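You operate a simulated robot arm through the tools that you are given. There is no shell and no other tool.

The job below is to be done with a simulated robot arm. You get a single attempt, and the scene is never put back.

Task
Set the controls near the bench area marked trays. At the end: the small knob of the ring light is turned to DIM; the white button of the ring light is switched on; the knob marked magnify is turned to HIGH; the small focus knob is turned to highest; whatever was shut is shut again. Leave all else as you found it, and nothing knocked over.

The check looks at the end state, three seconds after you hand in, the way a careful person would. Anything else that was tipped, shoved, dropped, spilled or broken makes it a failure.

Robot
A 7-joint arm with a three-finger gripper, fixed in place. Base frame: the origin is on the floor under the middle of its stand, x ahead of it, y to its left, z up; the work surface is at about z = 0.9. Lengths are in m, angles in degrees, forces in N, time in s.
It reaches about 1.342 m from its shoulder. Its first joint turns from -166.0 to 166.0 degrees. Payload 2.69 kg.
Tool frame: the origin (TCP) lies between the finger pads and is the grasp point; the fingertips stand 0.03 m ahead of it; z points along the fingers, y is the line along which they close. The gripper opens to 0.128 m; its body begins 0.117 m behind the TCP.
Orientation is that of the tool frame in the base frame, as a unit quaternion [w, x, y, z]. With the fingers straight down and closing along the base's y, the tool's x points along the base's -x, its y along +y and its z along -z.

Tools
- The arm moves only by the tool step_arm. Its argument "increments" is a list of rows, each a list of 6 numbers: the shift along the base's x, y, z in m, then the turn, a rotation vector about the base's x, y, z in degrees. In form: [[dx, dy, dz, rx, ry, rz], ...]. A call has 1 to 20 rows; each row is the pose to reach, as a shift and turn from the pose commanded when the call began. "grip" is the opening, from 0 (shut) to 1 (fully open), set as the call begins (left out, the last holds). A row lasts 0.2 s, in which the tool goes at most 0.05 m and 8.6 degrees; a call with a longer step from one row to the next is refused whole, and so is a gripper value outside its range. A pose out of reach is approached as far as the arm can. The call stops where the force on the tool passes 40 N (or 10 N more than at its start, if that is more) or the arm is blocked; 0.2 s more then pass. Each finger travels about 0.127 m/s and halts on what it meets, pressing with about 42 N; the grip force reading is that of the motor and also rises with nothing between the fingers. The clock runs only during rows and for 0.2 s after the last one: add rows that repeat a pose to give the fingers time. It gives the time, the measured TCP pose, the force on the tool (base axes), the opening and the grip force at its end, in the units of the frame above (readings bear some noise), with the torque about the TCP (base axes, N m) and any sound that the robot's microphone picked up.
- Cameras (640 x 400 px; columns grow to the right, rows downward): "scene" is fixed at [0.401, -0.5051, 2.0462]; the picture's right is [1.00, 0.01, 0.00], its down [0.01, -0.53, -0.85] and it looks along [-0.01, 0.85, -0.53] (base axes); focal length 370 px, centre (320, 200). "wrist" rides on the gripper at [0.058, 0.054, -0.131] in the tool frame; the picture's right is [-0.68, 0.74, 0.00], its down [-0.62, -0.57, -0.55] and it looks along [-0.40, -0.37, 0.84] (tool axes); focal length 234 px, centre (320, 200). There is no depth. A picture from a camera that has moved, and an enlarged one, comes with that camera's place and axes in the base frame and with its lens. The place of the scene camera against the robot may be out by one fixed shift of up to 0.025 m in any direction.
- get_image(camera): a new picture of that camera. It takes no simulated time.
- raise_lower(by): moves the trunk up (or, below 0, down) by that many m; the arm rides with it, the base frame stays. It gives what a move gives, with no picture.
- inspect(camera, box): a new picture of the part [left, top, right, bottom] of that camera's present view, enlarged. It takes no simulated time.
- job_done(): hands the job in; it is judged then, once.

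Places have to be worked out from the pictures, the camera data and where the tool is seen. Open the gripper and draw the arm clear of the work before you hand the job in, unless the task says otherwise.

The tools are called after "Call:" as a command line: name --pt "numbers of a row" for each row, then --argument value for the rest, lists and objects as JSON in quotes. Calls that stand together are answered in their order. step_arm: Moves the arm, as the interface text tells. Its arguments: {"type":"object","properties":{"increments":{"type":"array"},"grip":{"type":"number"}},"required":["increments"]} The other tools are called the same way: raise_lower (by) moves the trunk up or down; get_image (camera) takes a picture; inspect (camera, box) takes an enlarged picture of a part of a camera's view; job_done () hands the job in.

At the start:

```text
time_s: 0.0
tcp_pos: [0.3616, 0.5962, 1.5561]
orientation: [0.0, 0.0, 1.0, 0.0]
wrist_force: [-0.4, 0.2, -0.5]
wrist_torque: [-0.01, 0.02, -0.04]
gripper_width: 0.1278
finger_force: 0.1
trunk travel left (down, up): [-0.25, 0.1]
```

scene: 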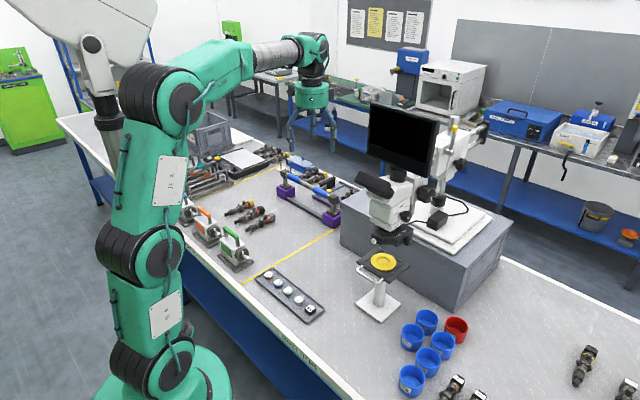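
wrist: 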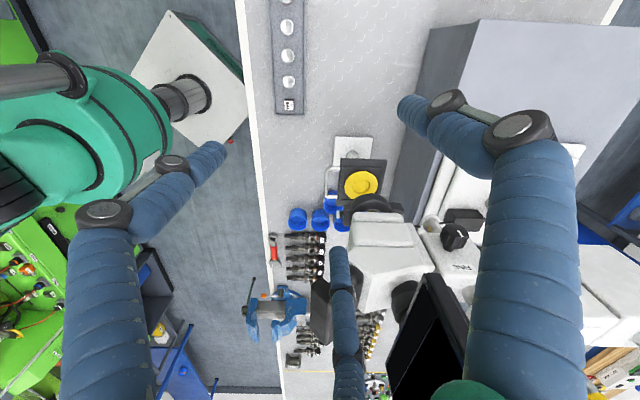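

I start by looking closely at the scene: the microscope with the ring light seems to be near the middle, with a gray box under it. I take enlarged pictures of it.

Call:
inspect --camera "scene" --box '[330, 90, 530, 215]'

Call:
inspect --camera "scene" --box '[330, 200, 530, 325]'

Call:
inspect --camera "wrist" --box '[320, 140, 520, 265]'

Call:
inspect --camera "scene" --box '[170, 120, 350, 320]'

Call:
get_image --camera "wrist"

```text
3.20 times, centred on (430, 152) of scene
camera zoom: at [0.401, -0.5051, 2.0462], right [1.0, 0.01, 0.0], down [0.01, -0.53, -0.85], along [-0.01, 0.85, -0.53], focal length 1183 px, centre (-32, 352)
```

zoom: 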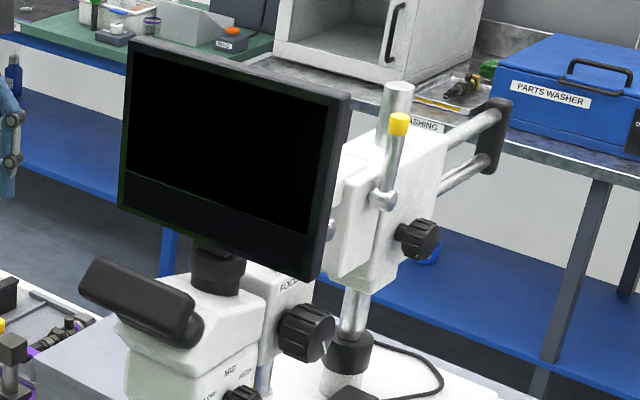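

```text
3.20 times, centred on (430, 262) of scene
camera zoom: at [0.401, -0.5051, 2.0462], right [1.0, 0.01, 0.0], down [0.01, -0.53, -0.85], along [-0.01, 0.85, -0.53], focal length 1183 px, centre (-32, 0)
```

zoom: 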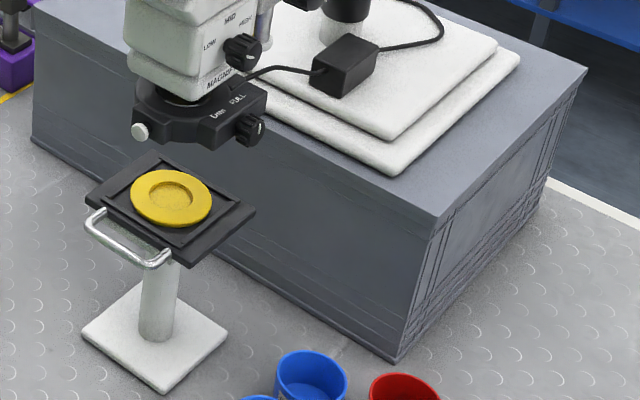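

```text
3.20 times, centred on (420, 202) of wrist
camera zoom: at [0.3025, 0.651, 1.6855], right [0.68, 0.74, 0.0], down [0.62, -0.57, 0.55], along [0.4, -0.37, -0.84], focal length 749 px, centre (0, 192)
```

zoom: 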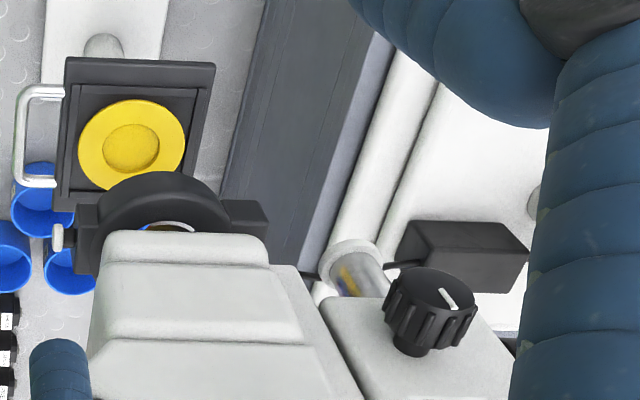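

```text
2.00 times, centred on (260, 220) of scene
camera zoom: at [0.401, -0.5051, 2.0462], right [1.0, 0.01, 0.0], down [0.01, -0.53, -0.85], along [-0.01, 0.85, -0.53], focal length 740 px, centre (440, 160)
```

zoom: 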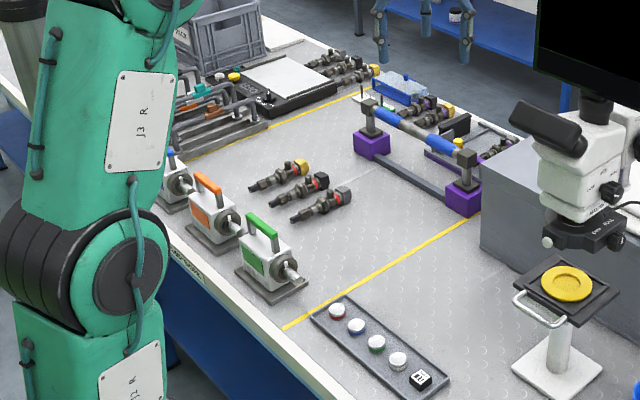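

```text
taken
camera wrist: at [0.3025, 0.651, 1.6855], right [0.68, 0.74, 0.0], down [0.62, -0.57, 0.55], along [0.4, -0.37, -0.84], focal length 234 px, centre (320, 200)
```

wrist: 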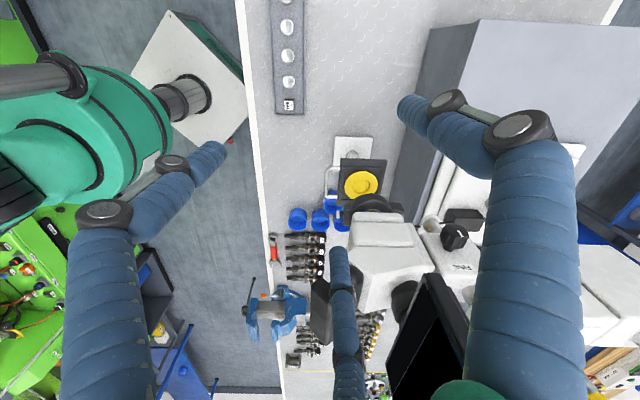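

The controls appear to sit on the microscope head, the ring light under it and the focus block. I look for the area label and for details of the knobs.

Call:
inspect --camera "wrist" --box '[400, 180, 500, 300]'

Call:
inspect --camera "scene" --box '[250, 310, 350, 400]'

Call:
inspect --camera "scene" --box '[360, 160, 460, 250]'

Call:
inspect --camera "scene" --box '[380, 280, 640, 400]'

Call:
inspect --camera "scene" --box '[360, 30, 640, 180]'

```text
3.33 times, centred on (450, 240) of wrist
camera zoom: at [0.3025, 0.651, 1.6855], right [0.68, 0.74, 0.0], down [0.62, -0.57, 0.55], along [0.4, -0.37, -0.84], focal length 781 px, centre (-113, 67)
```

zoom: 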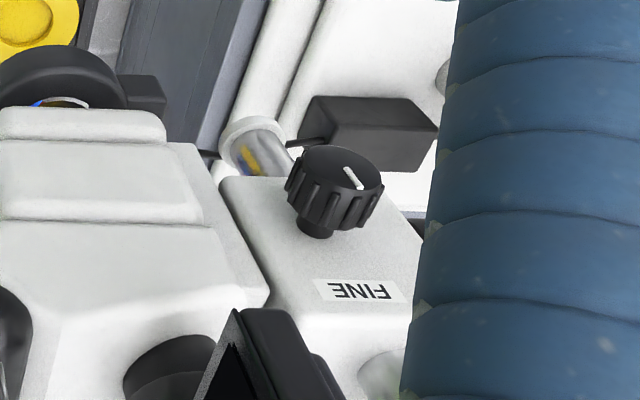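

```text
4.44 times, centred on (300, 355) of scene
camera zoom: at [0.401, -0.5051, 2.0462], right [1.0, 0.01, 0.0], down [0.01, -0.53, -0.85], along [-0.01, 0.85, -0.53], focal length 1643 px, centre (409, -489)
```

zoom: 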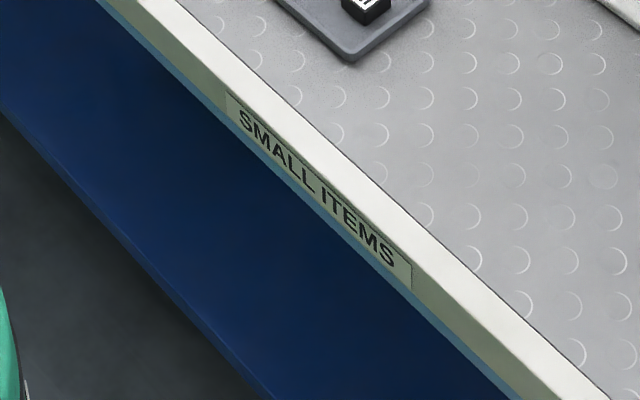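

```text
4.44 times, centred on (410, 205) of scene
camera zoom: at [0.401, -0.5051, 2.0462], right [1.0, 0.01, 0.0], down [0.01, -0.53, -0.85], along [-0.01, 0.85, -0.53], focal length 1643 px, centre (-80, 178)
```

zoom: 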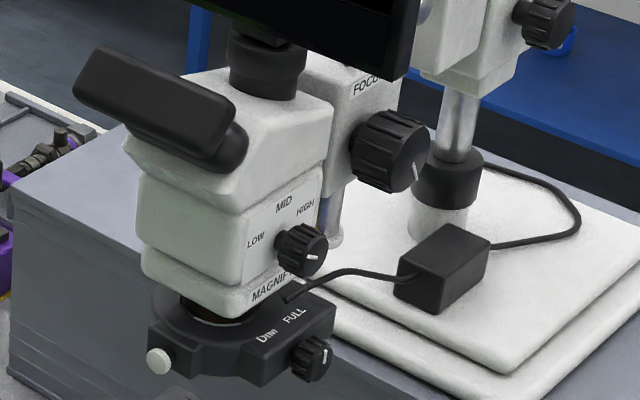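

```text
2.46 times, centred on (510, 340) of scene
camera zoom: at [0.401, -0.5051, 2.0462], right [1.0, 0.01, 0.0], down [0.01, -0.53, -0.85], along [-0.01, 0.85, -0.53], focal length 910 px, centre (-148, -145)
```

zoom: 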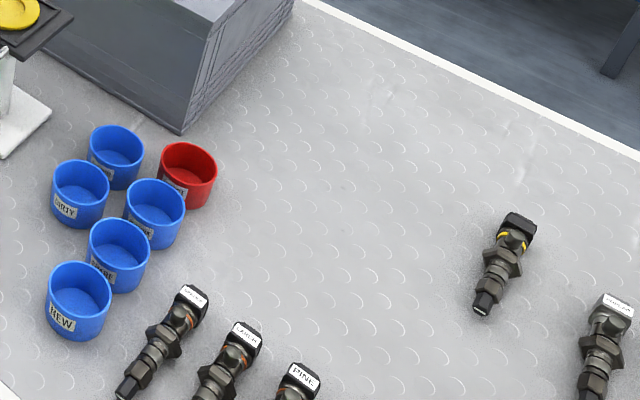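

```text
2.29 times, centred on (500, 105) of scene
camera zoom: at [0.401, -0.5051, 2.0462], right [1.0, 0.01, 0.0], down [0.01, -0.53, -0.85], along [-0.01, 0.85, -0.53], focal length 845 px, centre (-91, 417)
```

zoom: 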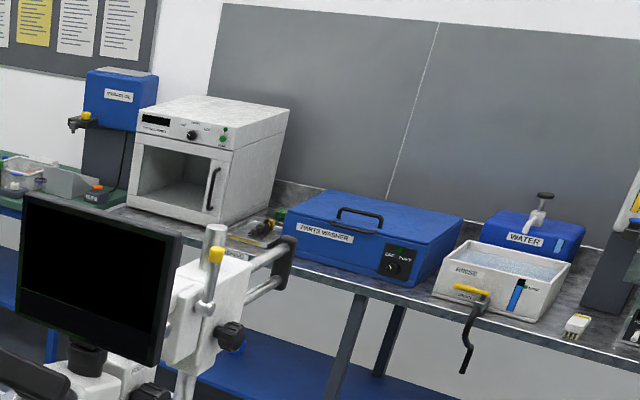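

The area label seen so far reads SMALL ITEMS; the microscope stands on a riser whose front faces the robot, so its controls are magnify and ring-light knobs on its right side, a FINE knob on its left side, and a white button in front. I check other labels, then draw the gripper back towards the robot to swing round to the right side.

Call:
step_arm --pt "-0.023 -0.041 0 0 0 0" --pt "-0.046 -0.083 0 0 0 0" --pt "-0.069 -0.124 0 0 0 0" --pt "-0.092 -0.166 0 0 0 0" --pt "-0.115 -0.207 0 0 0 0"

Call:
inspect --camera "scene" --box '[170, 180, 300, 300]'

Call:
get_image --camera "wrist"

```text
time_s: 1.2
tcp_pos: [0.2469, 0.3897, 1.5543]
orientation: [0.0, 0.001, 1.0, 0.0]
wrist_force: [-0.1, 0.2, 1.1]
wrist_torque: [-0.01, 0.0, -0.03]
gripper_width: 0.128
finger_force: 0.1
trunk travel left (down, up): [-0.25, 0.1]
```

```text
3.33 times, centred on (235, 240) of scene
camera zoom: at [0.401, -0.5051, 2.0462], right [1.0, 0.01, 0.0], down [0.01, -0.53, -0.85], along [-0.01, 0.85, -0.53], focal length 1233 px, centre (603, 67)
```

zoom: 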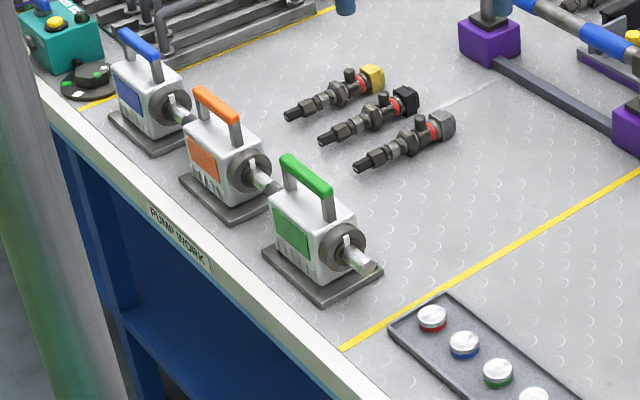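

```text
taken
camera wrist: at [0.1877, 0.4433, 1.6852], right [0.68, 0.74, 0.0], down [0.62, -0.57, 0.55], along [0.4, -0.37, -0.84], focal length 234 px, centre (320, 200)
```

wrist: 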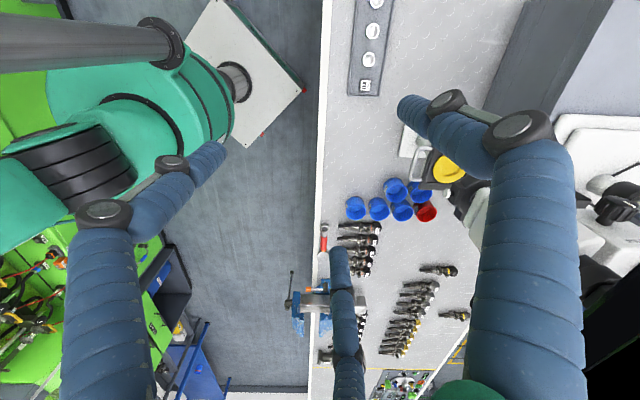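

The left bench label reads PUMP WORK. I swing around to the right side while tilting the tool so that its fingers point back along the bench (towards the microscope's right side), keeping well in front of it.

Call:
step_arm --pt "0.03 -0.03 0 4.9 4.9 0" --pt "0.06 -0.06 0 9.79 9.79 0" --pt "0.09 -0.09 0 14.69 14.69 0" --pt "0.12 -0.12 0 19.58 19.58 0" --pt "0.15 -0.15 0 24.48 24.48 0" --pt "0.18 -0.18 0 29.37 29.37 0" --pt "0.21 -0.21 0 34.27 34.27 0" --pt "0.24 -0.24 0 39.17 39.17 0" --pt "0.27 -0.27 0 44.06 44.06 0" --pt "0.3 -0.3 0 48.96 48.96 0" --pt "0.33 -0.33 0 53.85 53.85 0" --pt "0.36 -0.36 0 58.75 58.75 0" --pt "0.39 -0.39 0 63.64 63.64 0"

Call:
get_image --camera "scene"

Call:
get_image --camera "wrist"

```text
time_s: 4.0
tcp_pos: [0.501, 0.0663, 1.2956]
orientation: [-0.501, 0.002, 0.707, 0.5]
wrist_force: [3.7, -2.5, -2.6]
wrist_torque: [0.3, 0.31, 0.27]
gripper_width: 0.128
finger_force: 0.1
out of reach, approached as far as the arm can: row 9, 10, 11, 12, 13
trunk travel left (down, up): [-0.25, 0.1]
```

```text
taken
```

scene: 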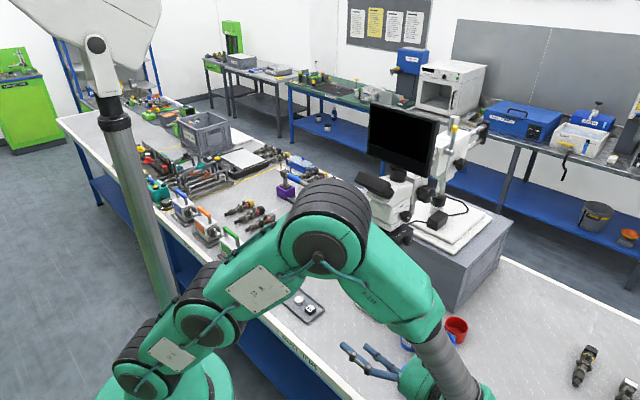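

```text
taken
camera wrist: at [0.5916, -0.0281, 1.3746], right [0.71, 0.71, 0.04], down [0.41, -0.36, -0.84], along [-0.58, 0.61, -0.55], focal length 234 px, centre (320, 200)
```

wrist: 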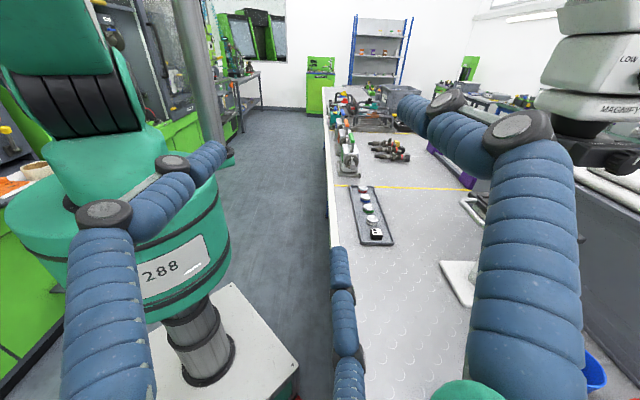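

The tool now points along the bench toward the microscope side but the last rows were out of reach so it ended lower (z≈1.30), clear of everything. I test with a short move outward (away from the robot) to see how the commanded pose is counted.

Call:
step_arm --pt "0.02 0.02 0 0 0 0" --pt "0.04 0.04 0 0 0 0"

```text
time_s: 4.6
tcp_pos: [0.523, 0.1113, 1.2991]
orientation: [-0.5, 0.0, 0.707, 0.5]
wrist_force: [0.2, 0.5, -0.6]
wrist_torque: [0.04, 0.04, 0.03]
gripper_width: 0.1279
finger_force: 0.0
out of reach, approached as far as the arm can: row 1, 2
trunk travel left (down, up): [-0.25, 0.1]
```

The reading shows that the target now follows from where the arm actually is, but the arm is folded near a limit. I continue outward along the bench depth, slightly lower, watching the result.

Call:
step_arm --pt "0.025 0.025 -0.01 0 0 0" --pt "0.05 0.05 -0.02 0 0 0" --pt "0.075 0.075 -0.03 0 0 0" --pt "0.1 0.1 -0.04 0 0 0"

Call:
get_image --camera "wrist"

Call:
get_image --camera "scene"

```text
time_s: 5.6
tcp_pos: [0.6246, 0.2114, 1.2577]
orientation: [-0.5, -0.001, 0.707, 0.499]
wrist_force: [0.9, 0.2, -0.1]
wrist_torque: [0.0, 0.0, -0.01]
gripper_width: 0.1282
finger_force: 0.0
trunk travel left (down, up): [-0.25, 0.1]
```

```text
taken
camera wrist: at [0.7152, 0.1171, 1.3367], right [0.71, 0.71, 0.04], down [0.41, -0.36, -0.84], along [-0.57, 0.61, -0.55], focal length 234 px, centre (320, 200)
```

wrist: 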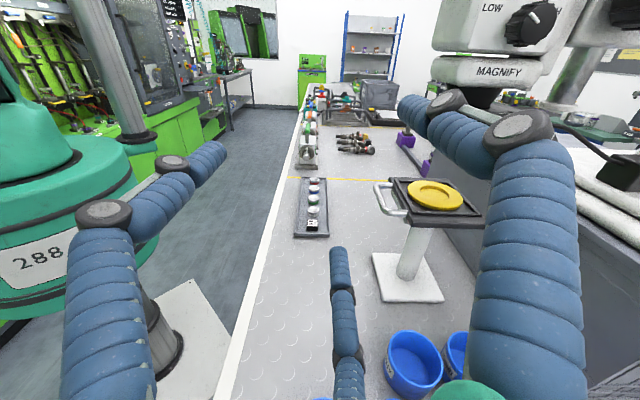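

```text
taken
```

scene: 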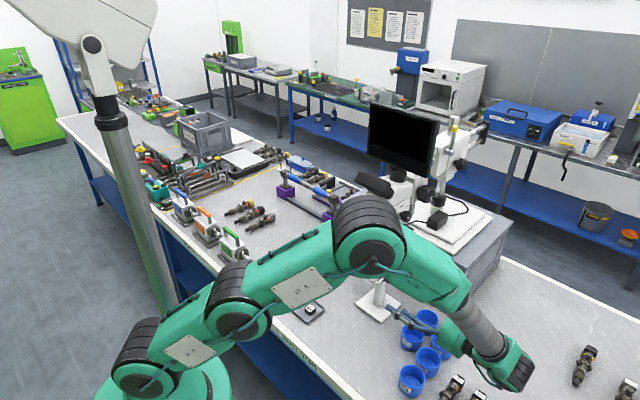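

From the wrist and scene views I place the magnify knob near (0.66, 0.46, 1.37) and the ring-light knob near (0.69, 0.48, 1.25), both facing the bench's right. I move 0.1 m farther out, staying 0.15 m clear to the side, and check the elbow's clearance to the microscope.

Call:
step_arm --pt "0.03 0.02 0.01 0 0 0" --pt "0.055 0.04 0.02 0 0 0" --pt "0.08 0.06 0.03 0 0 0" --pt "0.105 0.08 0.04 0 0 0" --pt "0.13 0.1 0.05 0 0 0"

Call:
get_image --camera "wrist"

Call:
get_image --camera "scene"

```text
time_s: 6.8
tcp_pos: [0.6838, 0.308, 1.2649]
orientation: [-0.501, 0.0, 0.706, 0.501]
wrist_force: [2.8, -0.4, -1.0]
wrist_torque: [0.09, 0.1, 0.21]
gripper_width: 0.1277
finger_force: 0.1
out of reach, approached as far as the arm can: row 1, 2, 3, 4, 5
trunk travel left (down, up): [-0.25, 0.1]
```

```text
taken
camera wrist: at [0.7747, 0.2126, 1.343], right [0.71, 0.71, 0.04], down [0.41, -0.36, -0.84], along [-0.58, 0.61, -0.55], focal length 234 px, centre (320, 200)
```

wrist: 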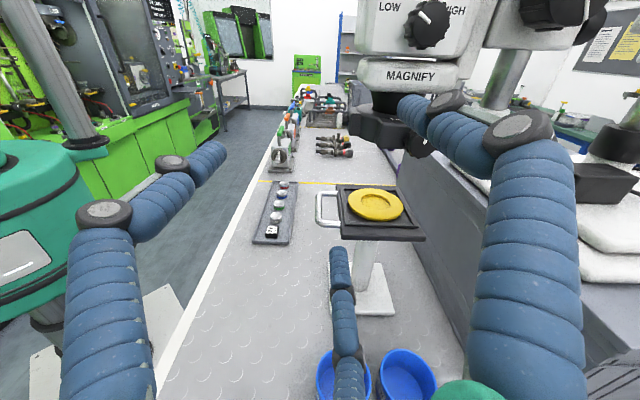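

```text
taken
```

scene: 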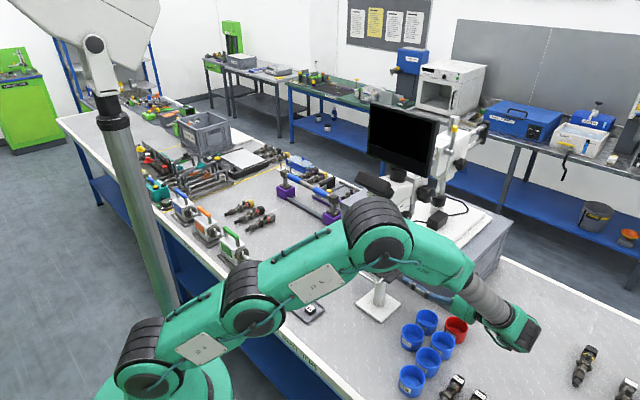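

The wrist view now shows the magnify knob with its LOW/HIGH marks and the ring-light knob below. I enlarge these parts before moving on.

Call:
inspect --camera "wrist" --box '[350, 0, 510, 100]'

Call:
inspect --camera "wrist" --box '[340, 80, 500, 180]'

Call:
inspect --camera "scene" --box '[320, 160, 460, 260]'

Call:
inspect --camera "scene" --box '[60, 100, 220, 220]'

```text
4.00 times, centred on (430, 50) of wrist
camera zoom: at [0.7747, 0.2126, 1.343], right [0.71, 0.71, 0.04], down [0.41, -0.36, -0.84], along [-0.58, 0.61, -0.55], focal length 937 px, centre (-120, 800)
```

zoom: 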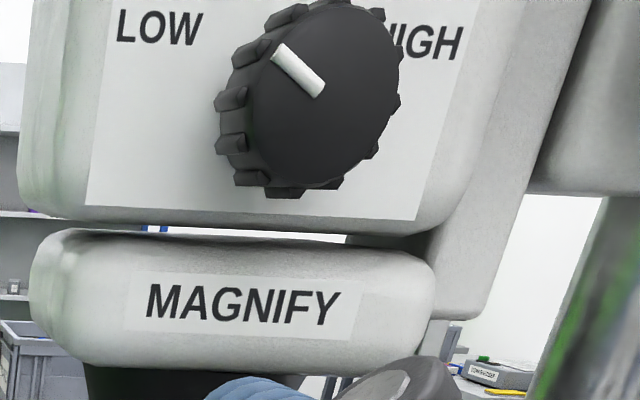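

```text
4.00 times, centred on (420, 130) of wrist
camera zoom: at [0.7747, 0.2126, 1.343], right [0.71, 0.71, 0.04], down [0.41, -0.36, -0.84], along [-0.58, 0.61, -0.55], focal length 937 px, centre (-80, 480)
```

zoom: 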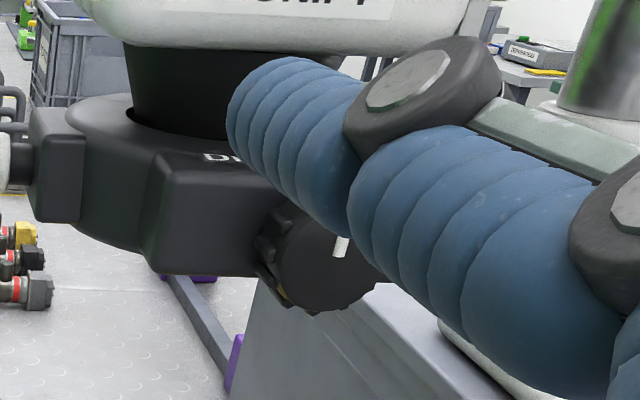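

```text
4.00 times, centred on (390, 210) of scene
camera zoom: at [0.401, -0.5051, 2.0462], right [1.0, 0.01, 0.0], down [0.01, -0.53, -0.85], along [-0.01, 0.85, -0.53], focal length 1479 px, centre (40, 160)
```

zoom: 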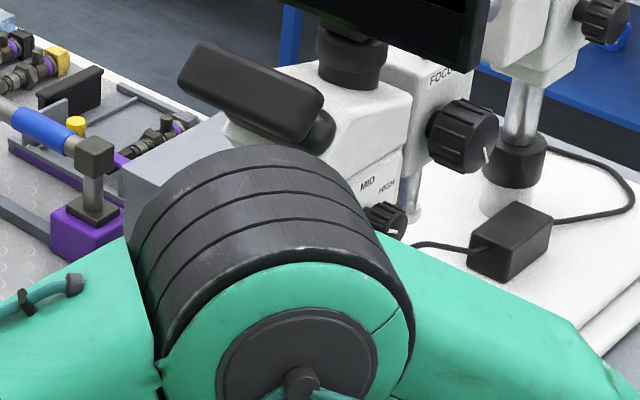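

```text
3.33 times, centred on (140, 160) of scene
camera zoom: at [0.401, -0.5051, 2.0462], right [1.0, 0.01, 0.0], down [0.01, -0.53, -0.85], along [-0.01, 0.85, -0.53], focal length 1233 px, centre (920, 333)
```

zoom: 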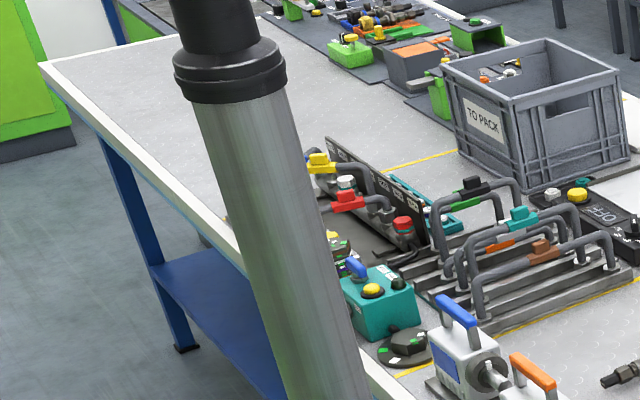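

The magnify pointer is at LOW (upper left), so it must go clockwise about 90° to HIGH; the ring knob's pointer stands about upright between DIM (left) and FULL (right). I partly close the gripper here in free air to learn how its three fingers close.

Call:
step_arm --pt "0 0 0 0 0 0" --pt "0 0 0 0 0 0" --pt "0 0 0 0 0 0" --pt "0 0 0 0 0 0" --pt "0 0 0 0 0 0" --grip 0.3

Call:
get_image --camera "wrist"

```text
time_s: 8.0
tcp_pos: [0.6804, 0.3077, 1.2664]
orientation: [-0.5, 0.0, 0.707, 0.5]
wrist_force: [0.3, 0.0, 0.3]
wrist_torque: [0.0, -0.02, 0.01]
gripper_width: 0.0385
finger_force: 0.1
trunk travel left (down, up): [-0.25, 0.1]
```

```text
taken
camera wrist: at [0.7708, 0.2131, 1.3454], right [0.71, 0.71, 0.04], down [0.41, -0.36, -0.84], along [-0.57, 0.61, -0.55], focal length 234 px, centre (320, 200)
```

wrist: 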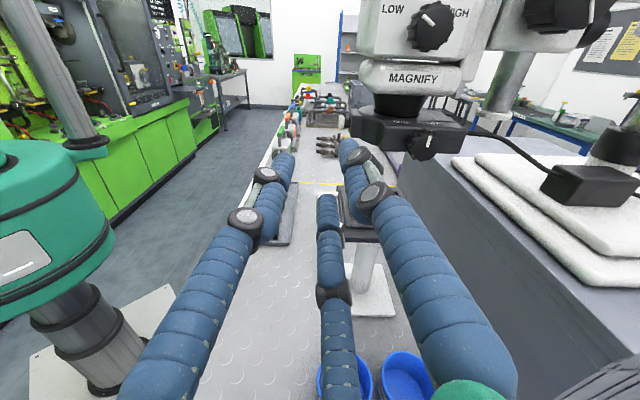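

The three fingers close concentrically like a chuck around the tool axis, which suits the knobs. I enlarge the ring-light knob now that the fingers no longer hide it.

Call:
inspect --camera "wrist" --box '[340, 90, 500, 190]'

Call:
inspect --camera "wrist" --box '[480, 0, 640, 100]'

```text
4.00 times, centred on (420, 140) of wrist
camera zoom: at [0.7708, 0.2131, 1.3454], right [0.71, 0.71, 0.04], down [0.41, -0.36, -0.84], along [-0.57, 0.61, -0.55], focal length 937 px, centre (-80, 440)
```

zoom: 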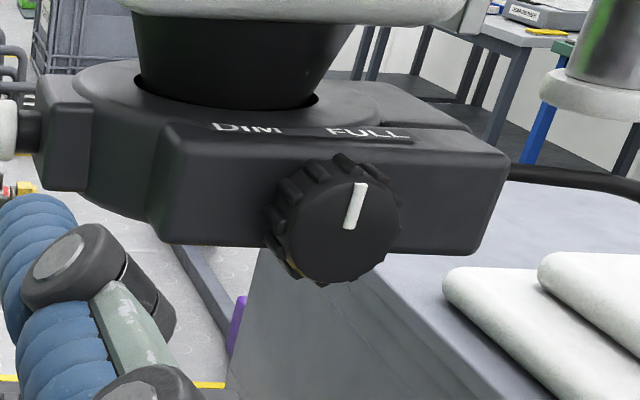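

```text
4.00 times, centred on (560, 50) of wrist
camera zoom: at [0.7708, 0.2131, 1.3454], right [0.71, 0.71, 0.04], down [0.41, -0.36, -0.84], along [-0.57, 0.61, -0.55], focal length 937 px, centre (-640, 800)
```

zoom: 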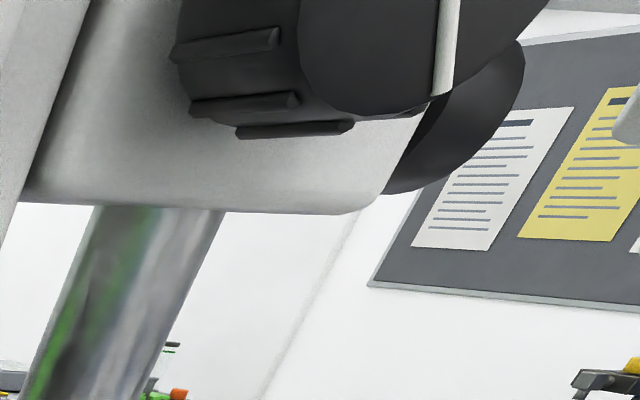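

I place the ring knob's face at about (0.680, 0.476, 1.258), pointer upright between DIM and FULL, and the magnify knob's face at (0.658, 0.470, 1.365). I move to a stand-off point about 5 cm in front of the ring knob on its axis, gripper partly open.

Call:
step_arm --pt "0.012 0.03 -0.002 0 0 0" --pt "0.023 0.06 -0.004 0 0 0" --pt "0.035 0.09 -0.006 0 0 0" --pt "0.0461 0.1219 -0.0084 0 0 0" --pt "0.0461 0.1219 -0.0084 0 0 0" --grip 0.5

Call:
get_image --camera "wrist"

Call:
get_image --camera "scene"

```text
time_s: 9.2
tcp_pos: [0.7279, 0.431, 1.2575]
orientation: [-0.5, 0.0, 0.707, 0.5]
wrist_force: [0.6, -0.4, 0.3]
wrist_torque: [0.03, 0.02, 0.06]
gripper_width: 0.0641
finger_force: 0.1
trunk travel left (down, up): [-0.25, 0.1]
```

```text
taken
camera wrist: at [0.8181, 0.3358, 1.3362], right [0.71, 0.71, 0.04], down [0.41, -0.36, -0.84], along [-0.57, 0.61, -0.55], focal length 234 px, centre (320, 200)
```

wrist: 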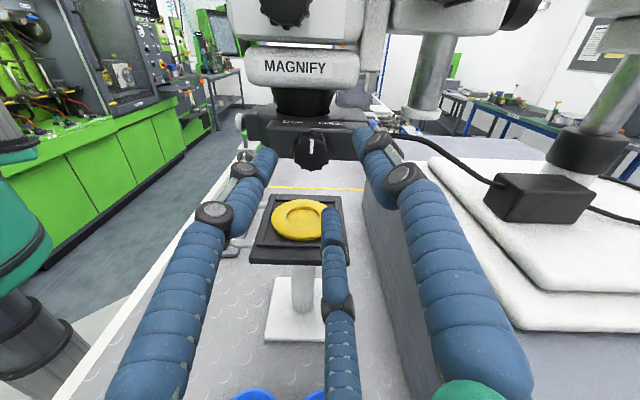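

```text
taken
```

scene: 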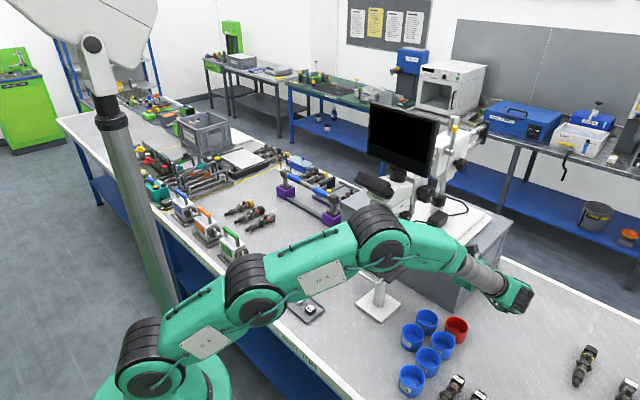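

The pre-grasp point was reached and the arm is clear. I enlarge the ring knob to measure its offset from the tool axis.

Call:
inspect --camera "wrist" --box '[232, 90, 392, 190]'

Call:
inspect --camera "wrist" --box '[220, 0, 380, 100]'

Call:
inspect --camera "scene" --box '[330, 160, 490, 260]'

```text
4.00 times, centred on (312, 140) of wrist
camera zoom: at [0.8181, 0.3358, 1.3362], right [0.71, 0.71, 0.04], down [0.41, -0.36, -0.84], along [-0.57, 0.61, -0.55], focal length 937 px, centre (352, 440)
```

zoom: 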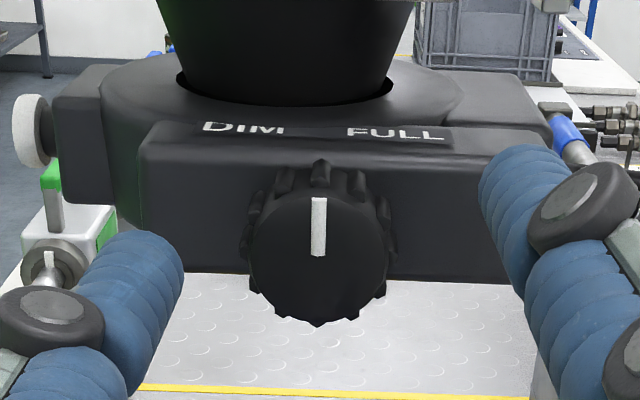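

```text
4.00 times, centred on (300, 50) of wrist
camera zoom: at [0.8181, 0.3358, 1.3362], right [0.71, 0.71, 0.04], down [0.41, -0.36, -0.84], along [-0.57, 0.61, -0.55], focal length 937 px, centre (400, 800)
```

zoom: 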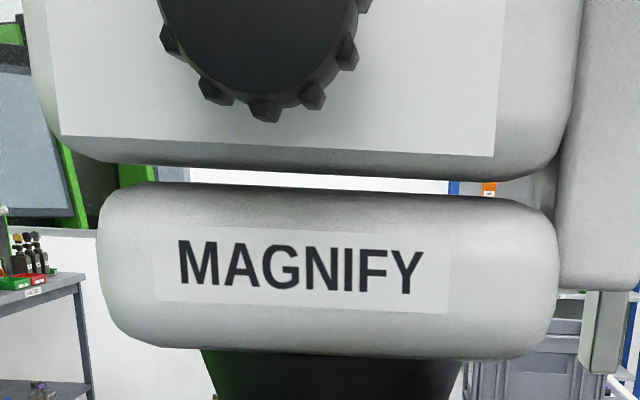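

```text
4.00 times, centred on (410, 210) of scene
camera zoom: at [0.401, -0.5051, 2.0462], right [1.0, 0.01, 0.0], down [0.01, -0.53, -0.85], along [-0.01, 0.85, -0.53], focal length 1479 px, centre (-40, 160)
```

zoom: 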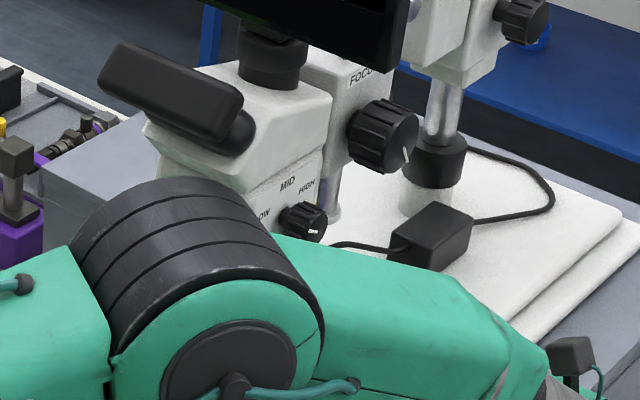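

The knob face works out at about (0.685, 0.464, 1.2625), some 7 mm toward the front and 5 mm above the tool axis. I correct sideways first, then advance until the fingertips stand alongside the knob.

Call:
step_arm --pt "-0.005 -0.005 0.005 0 0 0" --pt "-0.005 -0.005 0.005 0 0 0" --pt "-0.014 0.004 0.005 0 0 0" --pt "-0.023 0.013 0.005 0 0 0" --pt "-0.032 0.022 0.005 0 0 0"

Call:
get_image --camera "wrist"

Call:
inspect --camera "wrist" --box '[240, 100, 400, 200]'

```text
time_s: 10.4
tcp_pos: [0.6961, 0.4514, 1.2618]
orientation: [-0.5, 0.0, 0.707, 0.5]
wrist_force: [-0.4, 0.1, 1.1]
wrist_torque: [0.03, -0.04, 0.02]
gripper_width: 0.064
finger_force: 0.0
trunk travel left (down, up): [-0.25, 0.1]
```

```text
taken
camera wrist: at [0.7856, 0.3568, 1.3415], right [0.71, 0.71, 0.04], down [0.41, -0.36, -0.84], along [-0.57, 0.61, -0.55], focal length 234 px, centre (320, 200)
```

wrist: 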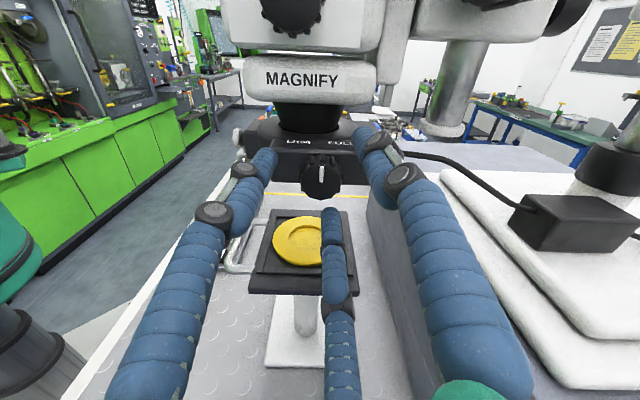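

```text
4.00 times, centred on (320, 150) of wrist
camera zoom: at [0.7856, 0.3568, 1.3415], right [0.71, 0.71, 0.04], down [0.41, -0.36, -0.84], along [-0.57, 0.61, -0.55], focal length 937 px, centre (320, 400)
```

zoom: 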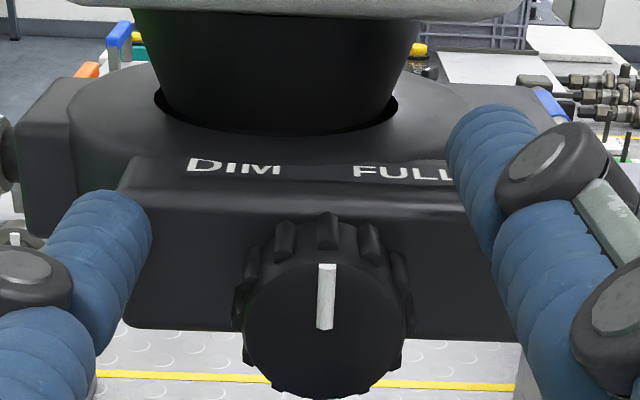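

The fingertips surround the knob (face ≈13 mm inside the tips) and the tool axis matches the knob centre within about 1 mm. I close gently onto it and read width and forces.

Call:
step_arm --pt "0 0 0 0 0 0" --pt "0 0 0 0 0 0" --pt "0 0 0 0 0 0" --grip 0.2

Call:
inspect --camera "wrist" --box '[240, 100, 400, 200]'

```text
time_s: 11.2
tcp_pos: [0.696, 0.4519, 1.2616]
orientation: [-0.501, 0.002, 0.707, 0.499]
wrist_force: [0.7, 5.0, -17.6]
wrist_torque: [-0.32, -0.36, -0.33]
gripper_width: 0.0294
finger_force: 45.9
trunk travel left (down, up): [-0.25, 0.1]
```

```text
4.00 times, centred on (320, 150) of wrist
camera zoom: at [0.7862, 0.3576, 1.3392], right [0.71, 0.71, 0.04], down [0.41, -0.36, -0.84], along [-0.58, 0.61, -0.55], focal length 937 px, centre (320, 400)
```

zoom: 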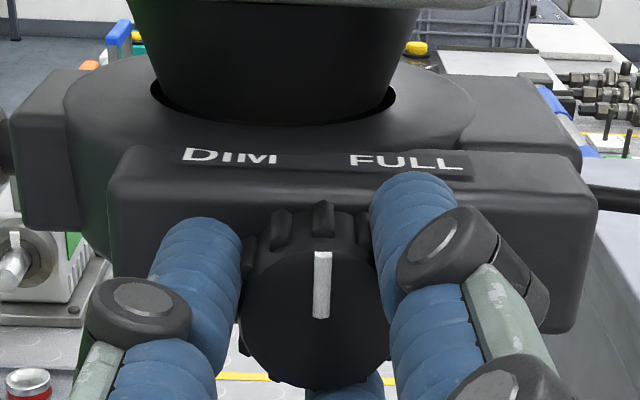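

The grip holds (width 29 mm, 46 N), with a 17 N downward reaction showing the tool is a little high. I lower it by 1.5 mm and start turning counter-clockwise (toward DIM) by 24°.

Call:
step_arm --pt "0 0 -0.0015 0 0 0" --pt "0 0 -0.0015 5.66 -5.66 0" --pt "0 0 -0.0015 11.31 -11.31 0" --pt "0 0 -0.0015 16.97 -16.97 0"

Call:
inspect --camera "wrist" --box '[240, 100, 400, 200]'

```text
time_s: 12.2
tcp_pos: [0.6961, 0.4507, 1.2592]
orientation: [-0.385, -0.147, 0.692, 0.593]
wrist_force: [-3.5, 2.4, -11.8]
wrist_torque: [-0.23, -0.18, 0.2]
gripper_width: 0.0292
finger_force: 45.0
trunk travel left (down, up): [-0.25, 0.1]
```

```text
4.00 times, centred on (320, 150) of wrist
camera zoom: at [0.7635, 0.3347, 1.3308], right [0.63, 0.63, 0.45], down [0.65, -0.12, -0.75], along [-0.42, 0.76, -0.49], focal length 937 px, centre (320, 400)
```

zoom: 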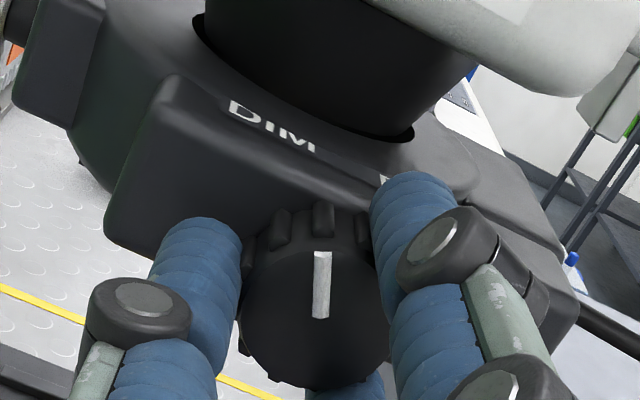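

The knob turns with the gripper with little resistance. I continue another 24° counter-clockwise and watch for a stop or click.

Call:
step_arm --pt "0 0 -0.0005 5.66 -5.66 0" --pt "0 0 -0.0005 11.31 -11.31 0" --pt "0 0 -0.0005 16.97 -16.97 0"

Call:
inspect --camera "wrist" --box '[240, 80, 400, 180]'

Call:
get_image --camera "scene"

```text
time_s: 13.0
tcp_pos: [0.6966, 0.4527, 1.2601]
orientation: [-0.254, -0.287, 0.646, 0.66]
wrist_force: [-0.6, 3.2, -6.9]
wrist_torque: [-0.13, -0.08, -0.02]
gripper_width: 0.0289
finger_force: 45.2
trunk travel left (down, up): [-0.25, 0.1]
```

```text
4.00 times, centred on (320, 130) of wrist
camera zoom: at [0.7452, 0.3163, 1.3102], right [0.45, 0.45, 0.77], down [0.84, 0.07, -0.53], along [-0.29, 0.89, -0.35], focal length 937 px, centre (320, 480)
```

zoom: 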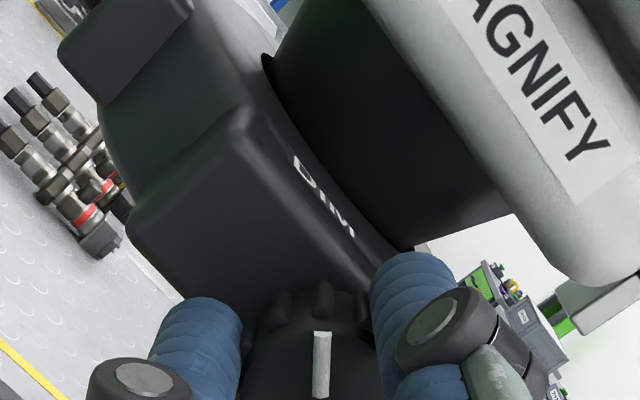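

```text
taken
```

scene: 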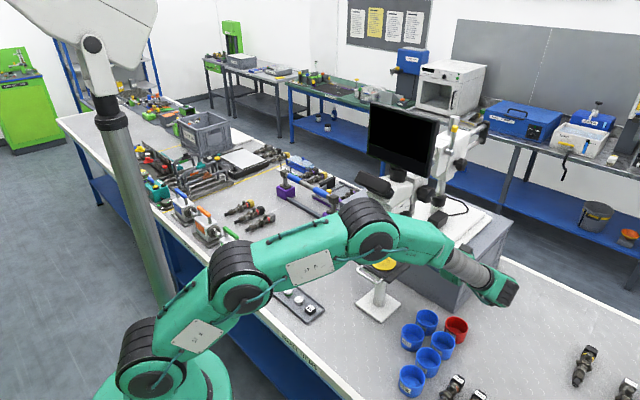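

Now about 48° turned, still free. I go on in smaller steps to find the end or a detent.

Call:
step_arm --pt "0 0 0 4.24 -4.24 0" --pt "0 0 0 8.49 -8.49 0"

Call:
inspect --camera "wrist" --box '[240, 100, 400, 200]'

```text
time_s: 13.6
tcp_pos: [0.6962, 0.4525, 1.2602]
orientation: [-0.183, -0.354, 0.612, 0.683]
wrist_force: [0.0, 2.6, -6.7]
wrist_torque: [-0.07, -0.12, 0.02]
gripper_width: 0.0292
finger_force: 44.8
trunk travel left (down, up): [-0.25, 0.1]
```

```text
4.00 times, centred on (320, 150) of wrist
camera zoom: at [0.7387, 0.3099, 1.2963], right [0.33, 0.33, 0.89], down [0.91, 0.14, -0.39], along [-0.25, 0.94, -0.25], focal length 937 px, centre (320, 400)
```

zoom: 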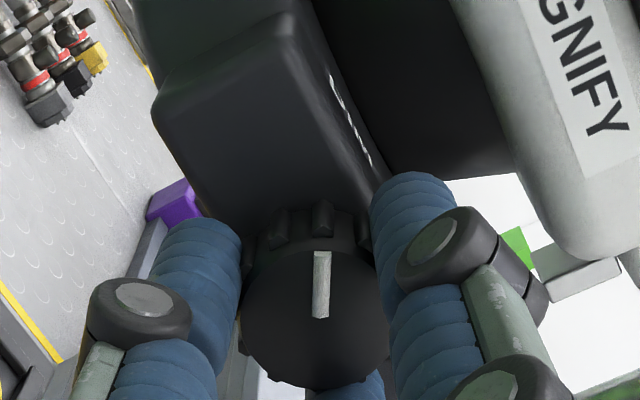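

At about 60° there is still no stop. I add another 8° and compare the pointer with the gripper to see whether a stop makes it slip.

Call:
step_arm --pt "0 0 0 2.83 -2.83 0" --pt "0 0 0 5.66 -5.66 0"

Call:
inspect --camera "wrist" --box '[240, 100, 400, 200]'

```text
time_s: 14.2
tcp_pos: [0.6954, 0.4517, 1.2602]
orientation: [-0.134, -0.396, 0.586, 0.694]
wrist_force: [1.7, 3.7, -3.3]
wrist_torque: [0.0, 0.0, -0.19]
gripper_width: 0.0292
finger_force: 45.1
trunk travel left (down, up): [-0.25, 0.1]
```

```text
4.00 times, centred on (320, 150) of wrist
camera zoom: at [0.7356, 0.3067, 1.2862], right [0.24, 0.24, 0.94], down [0.95, 0.17, -0.28], along [-0.23, 0.96, -0.18], focal length 937 px, centre (320, 400)
```

zoom: 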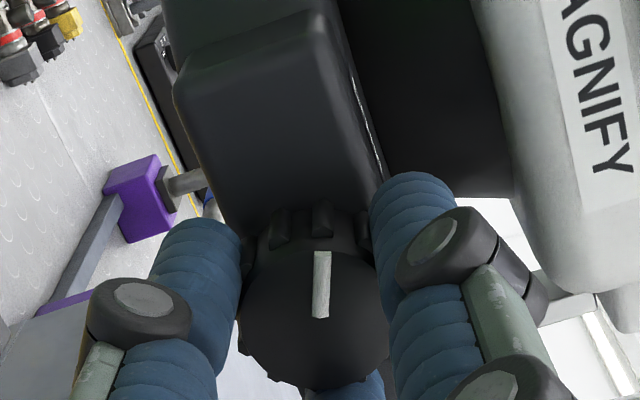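

No slip yet at 68° and no stop felt. A dimmer's marks normally are its ends, so I continue carefully to look for an end stop, watching the torque.

Call:
step_arm --pt "0 0 0 4.24 -4.24 0" --pt "0 0 0 8.49 -8.49 0"

Call:
inspect --camera "wrist" --box '[240, 100, 400, 200]'

```text
time_s: 14.8
tcp_pos: [0.6962, 0.4522, 1.2612]
orientation: [-0.061, -0.455, 0.542, 0.704]
wrist_force: [3.4, 3.6, -1.3]
wrist_torque: [-0.02, -0.01, -0.25]
gripper_width: 0.029
finger_force: 45.1
trunk travel left (down, up): [-0.25, 0.1]
```

```text
4.00 times, centred on (320, 150) of wrist
camera zoom: at [0.7329, 0.304, 1.27], right [0.09, 0.09, 0.99], down [0.97, 0.2, -0.11], along [-0.21, 0.98, -0.07], focal length 937 px, centre (320, 400)
```

zoom: 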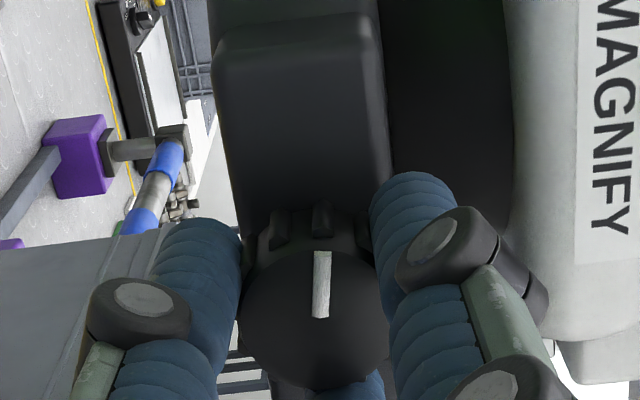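

At 80° the knob still follows without resistance. I continue another 24°.

Call:
step_arm --pt "0 0 0 5.66 -5.66 0" --pt "0 0 0 11.31 -11.31 0" --pt "0 0 0 16.97 -16.97 0"

Call:
inspect --camera "wrist" --box '[240, 100, 400, 200]'

Call:
get_image --camera "scene"

```text
time_s: 15.6
tcp_pos: [0.6955, 0.4518, 1.2586]
orientation: [0.087, -0.558, 0.435, 0.702]
wrist_force: [2.7, 2.6, -3.8]
wrist_torque: [-0.46, 0.32, -0.2]
gripper_width: 0.0292
finger_force: 45.3
trunk travel left (down, up): [-0.25, 0.1]
```

```text
4.00 times, centred on (320, 150) of wrist
camera zoom: at [0.7348, 0.3059, 1.2369], right [-0.2, -0.2, 0.96], down [0.95, 0.18, 0.24], along [-0.22, 0.96, 0.16], focal length 937 px, centre (320, 400)
```

zoom: 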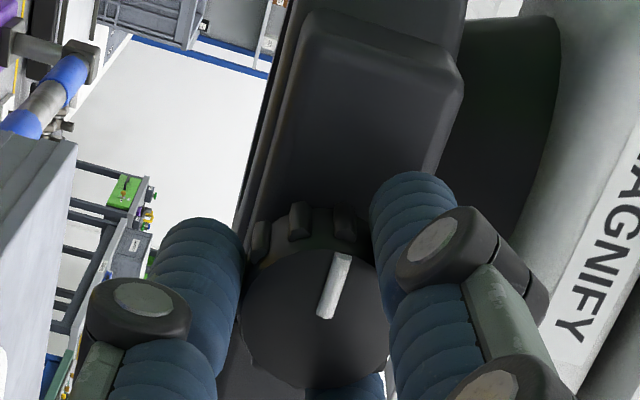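

```text
taken
```

scene: 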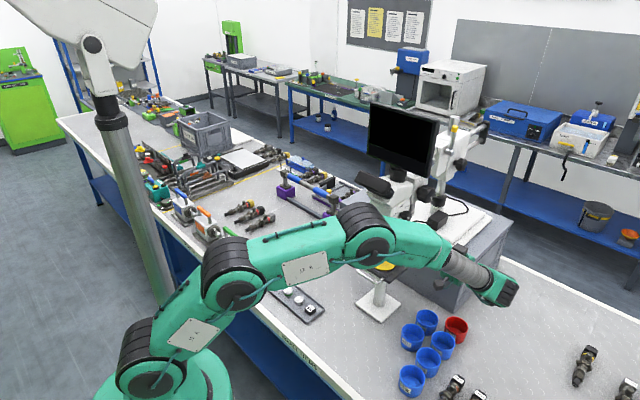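

The pointer now lags the gripper by about 14° with a torque of 0.55 N m, so the knob hit its DIM-side stop at about 90°. I open the gripper and back away along the axis.

Call:
step_arm --pt "0 0 0 0 0 0" --pt "0 0 0 0 0 0" --pt "0 0 0 0 0 0" --grip 0.5

Call:
step_arm --pt "0.009 -0.009 0 0 0 0" --pt "0.018 -0.018 0 0 0 0" --pt "0.03 -0.03 0 0 0 0" --pt "0.045 -0.045 0 0 0 0"

Call:
get_image --camera "wrist"

Call:
inspect --camera "wrist" --box '[240, 60, 400, 160]'

```text
time_s: 16.4
tcp_pos: [0.6955, 0.4523, 1.2603]
orientation: [0.086, -0.556, 0.436, 0.702]
wrist_force: [0.7, -1.7, -0.1]
wrist_torque: [-0.02, -0.01, 0.03]
gripper_width: 0.0639
finger_force: 0.0
trunk travel left (down, up): [-0.25, 0.1]
```

```text
time_s: 17.4
tcp_pos: [0.7421, 0.4071, 1.2595]
orientation: [0.086, -0.557, 0.436, 0.702]
wrist_force: [0.7, -0.1, -0.2]
wrist_torque: [0.01, 0.03, -0.04]
gripper_width: 0.0641
finger_force: 0.1
trunk travel left (down, up): [-0.25, 0.1]
```

```text
taken
camera wrist: at [0.7793, 0.2605, 1.2368], right [-0.2, -0.2, 0.96], down [0.96, 0.18, 0.23], along [-0.22, 0.96, 0.16], focal length 234 px, centre (320, 200)
```

wrist: 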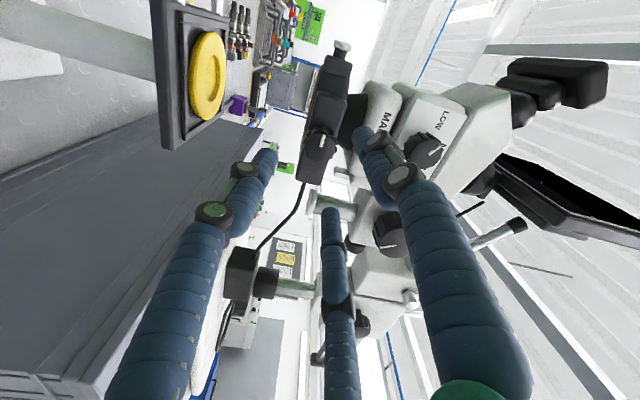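

```text
4.00 times, centred on (320, 110) of wrist
camera zoom: at [0.7793, 0.2605, 1.2368], right [-0.2, -0.2, 0.96], down [0.96, 0.18, 0.23], along [-0.22, 0.96, 0.16], focal length 937 px, centre (320, 560)
```

zoom: 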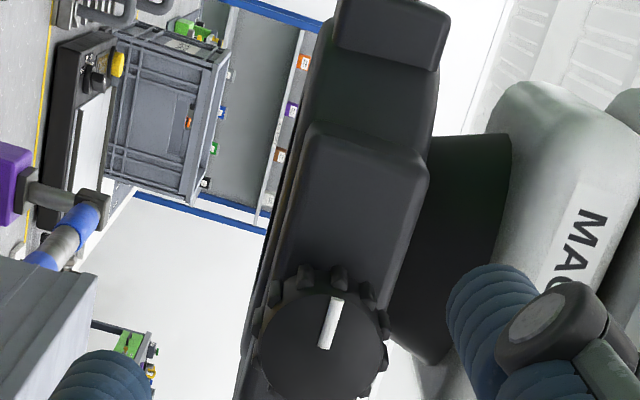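

The ring-light pointer now points fully to the DIM side. Next is the magnify knob; I enlarge it in this view to fix its position.

Call:
inspect --camera "wrist" --box '[350, 90, 510, 190]'

Call:
inspect --camera "wrist" --box '[300, 180, 460, 280]'

```text
4.00 times, centred on (430, 140) of wrist
camera zoom: at [0.7793, 0.2605, 1.2368], right [-0.2, -0.2, 0.96], down [0.96, 0.18, 0.23], along [-0.22, 0.96, 0.16], focal length 937 px, centre (-120, 440)
```

zoom: 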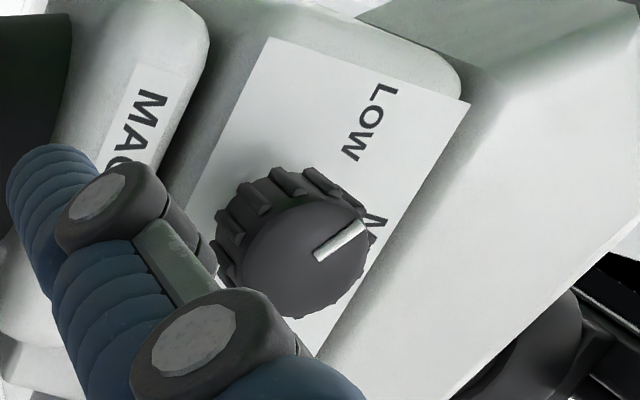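

```text
4.00 times, centred on (380, 230) of wrist
camera zoom: at [0.7793, 0.2605, 1.2368], right [-0.2, -0.2, 0.96], down [0.96, 0.18, 0.23], along [-0.22, 0.96, 0.16], focal length 937 px, centre (80, 80)
```

zoom: 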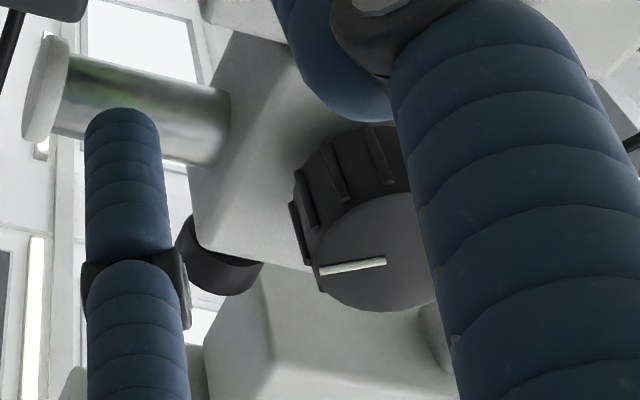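

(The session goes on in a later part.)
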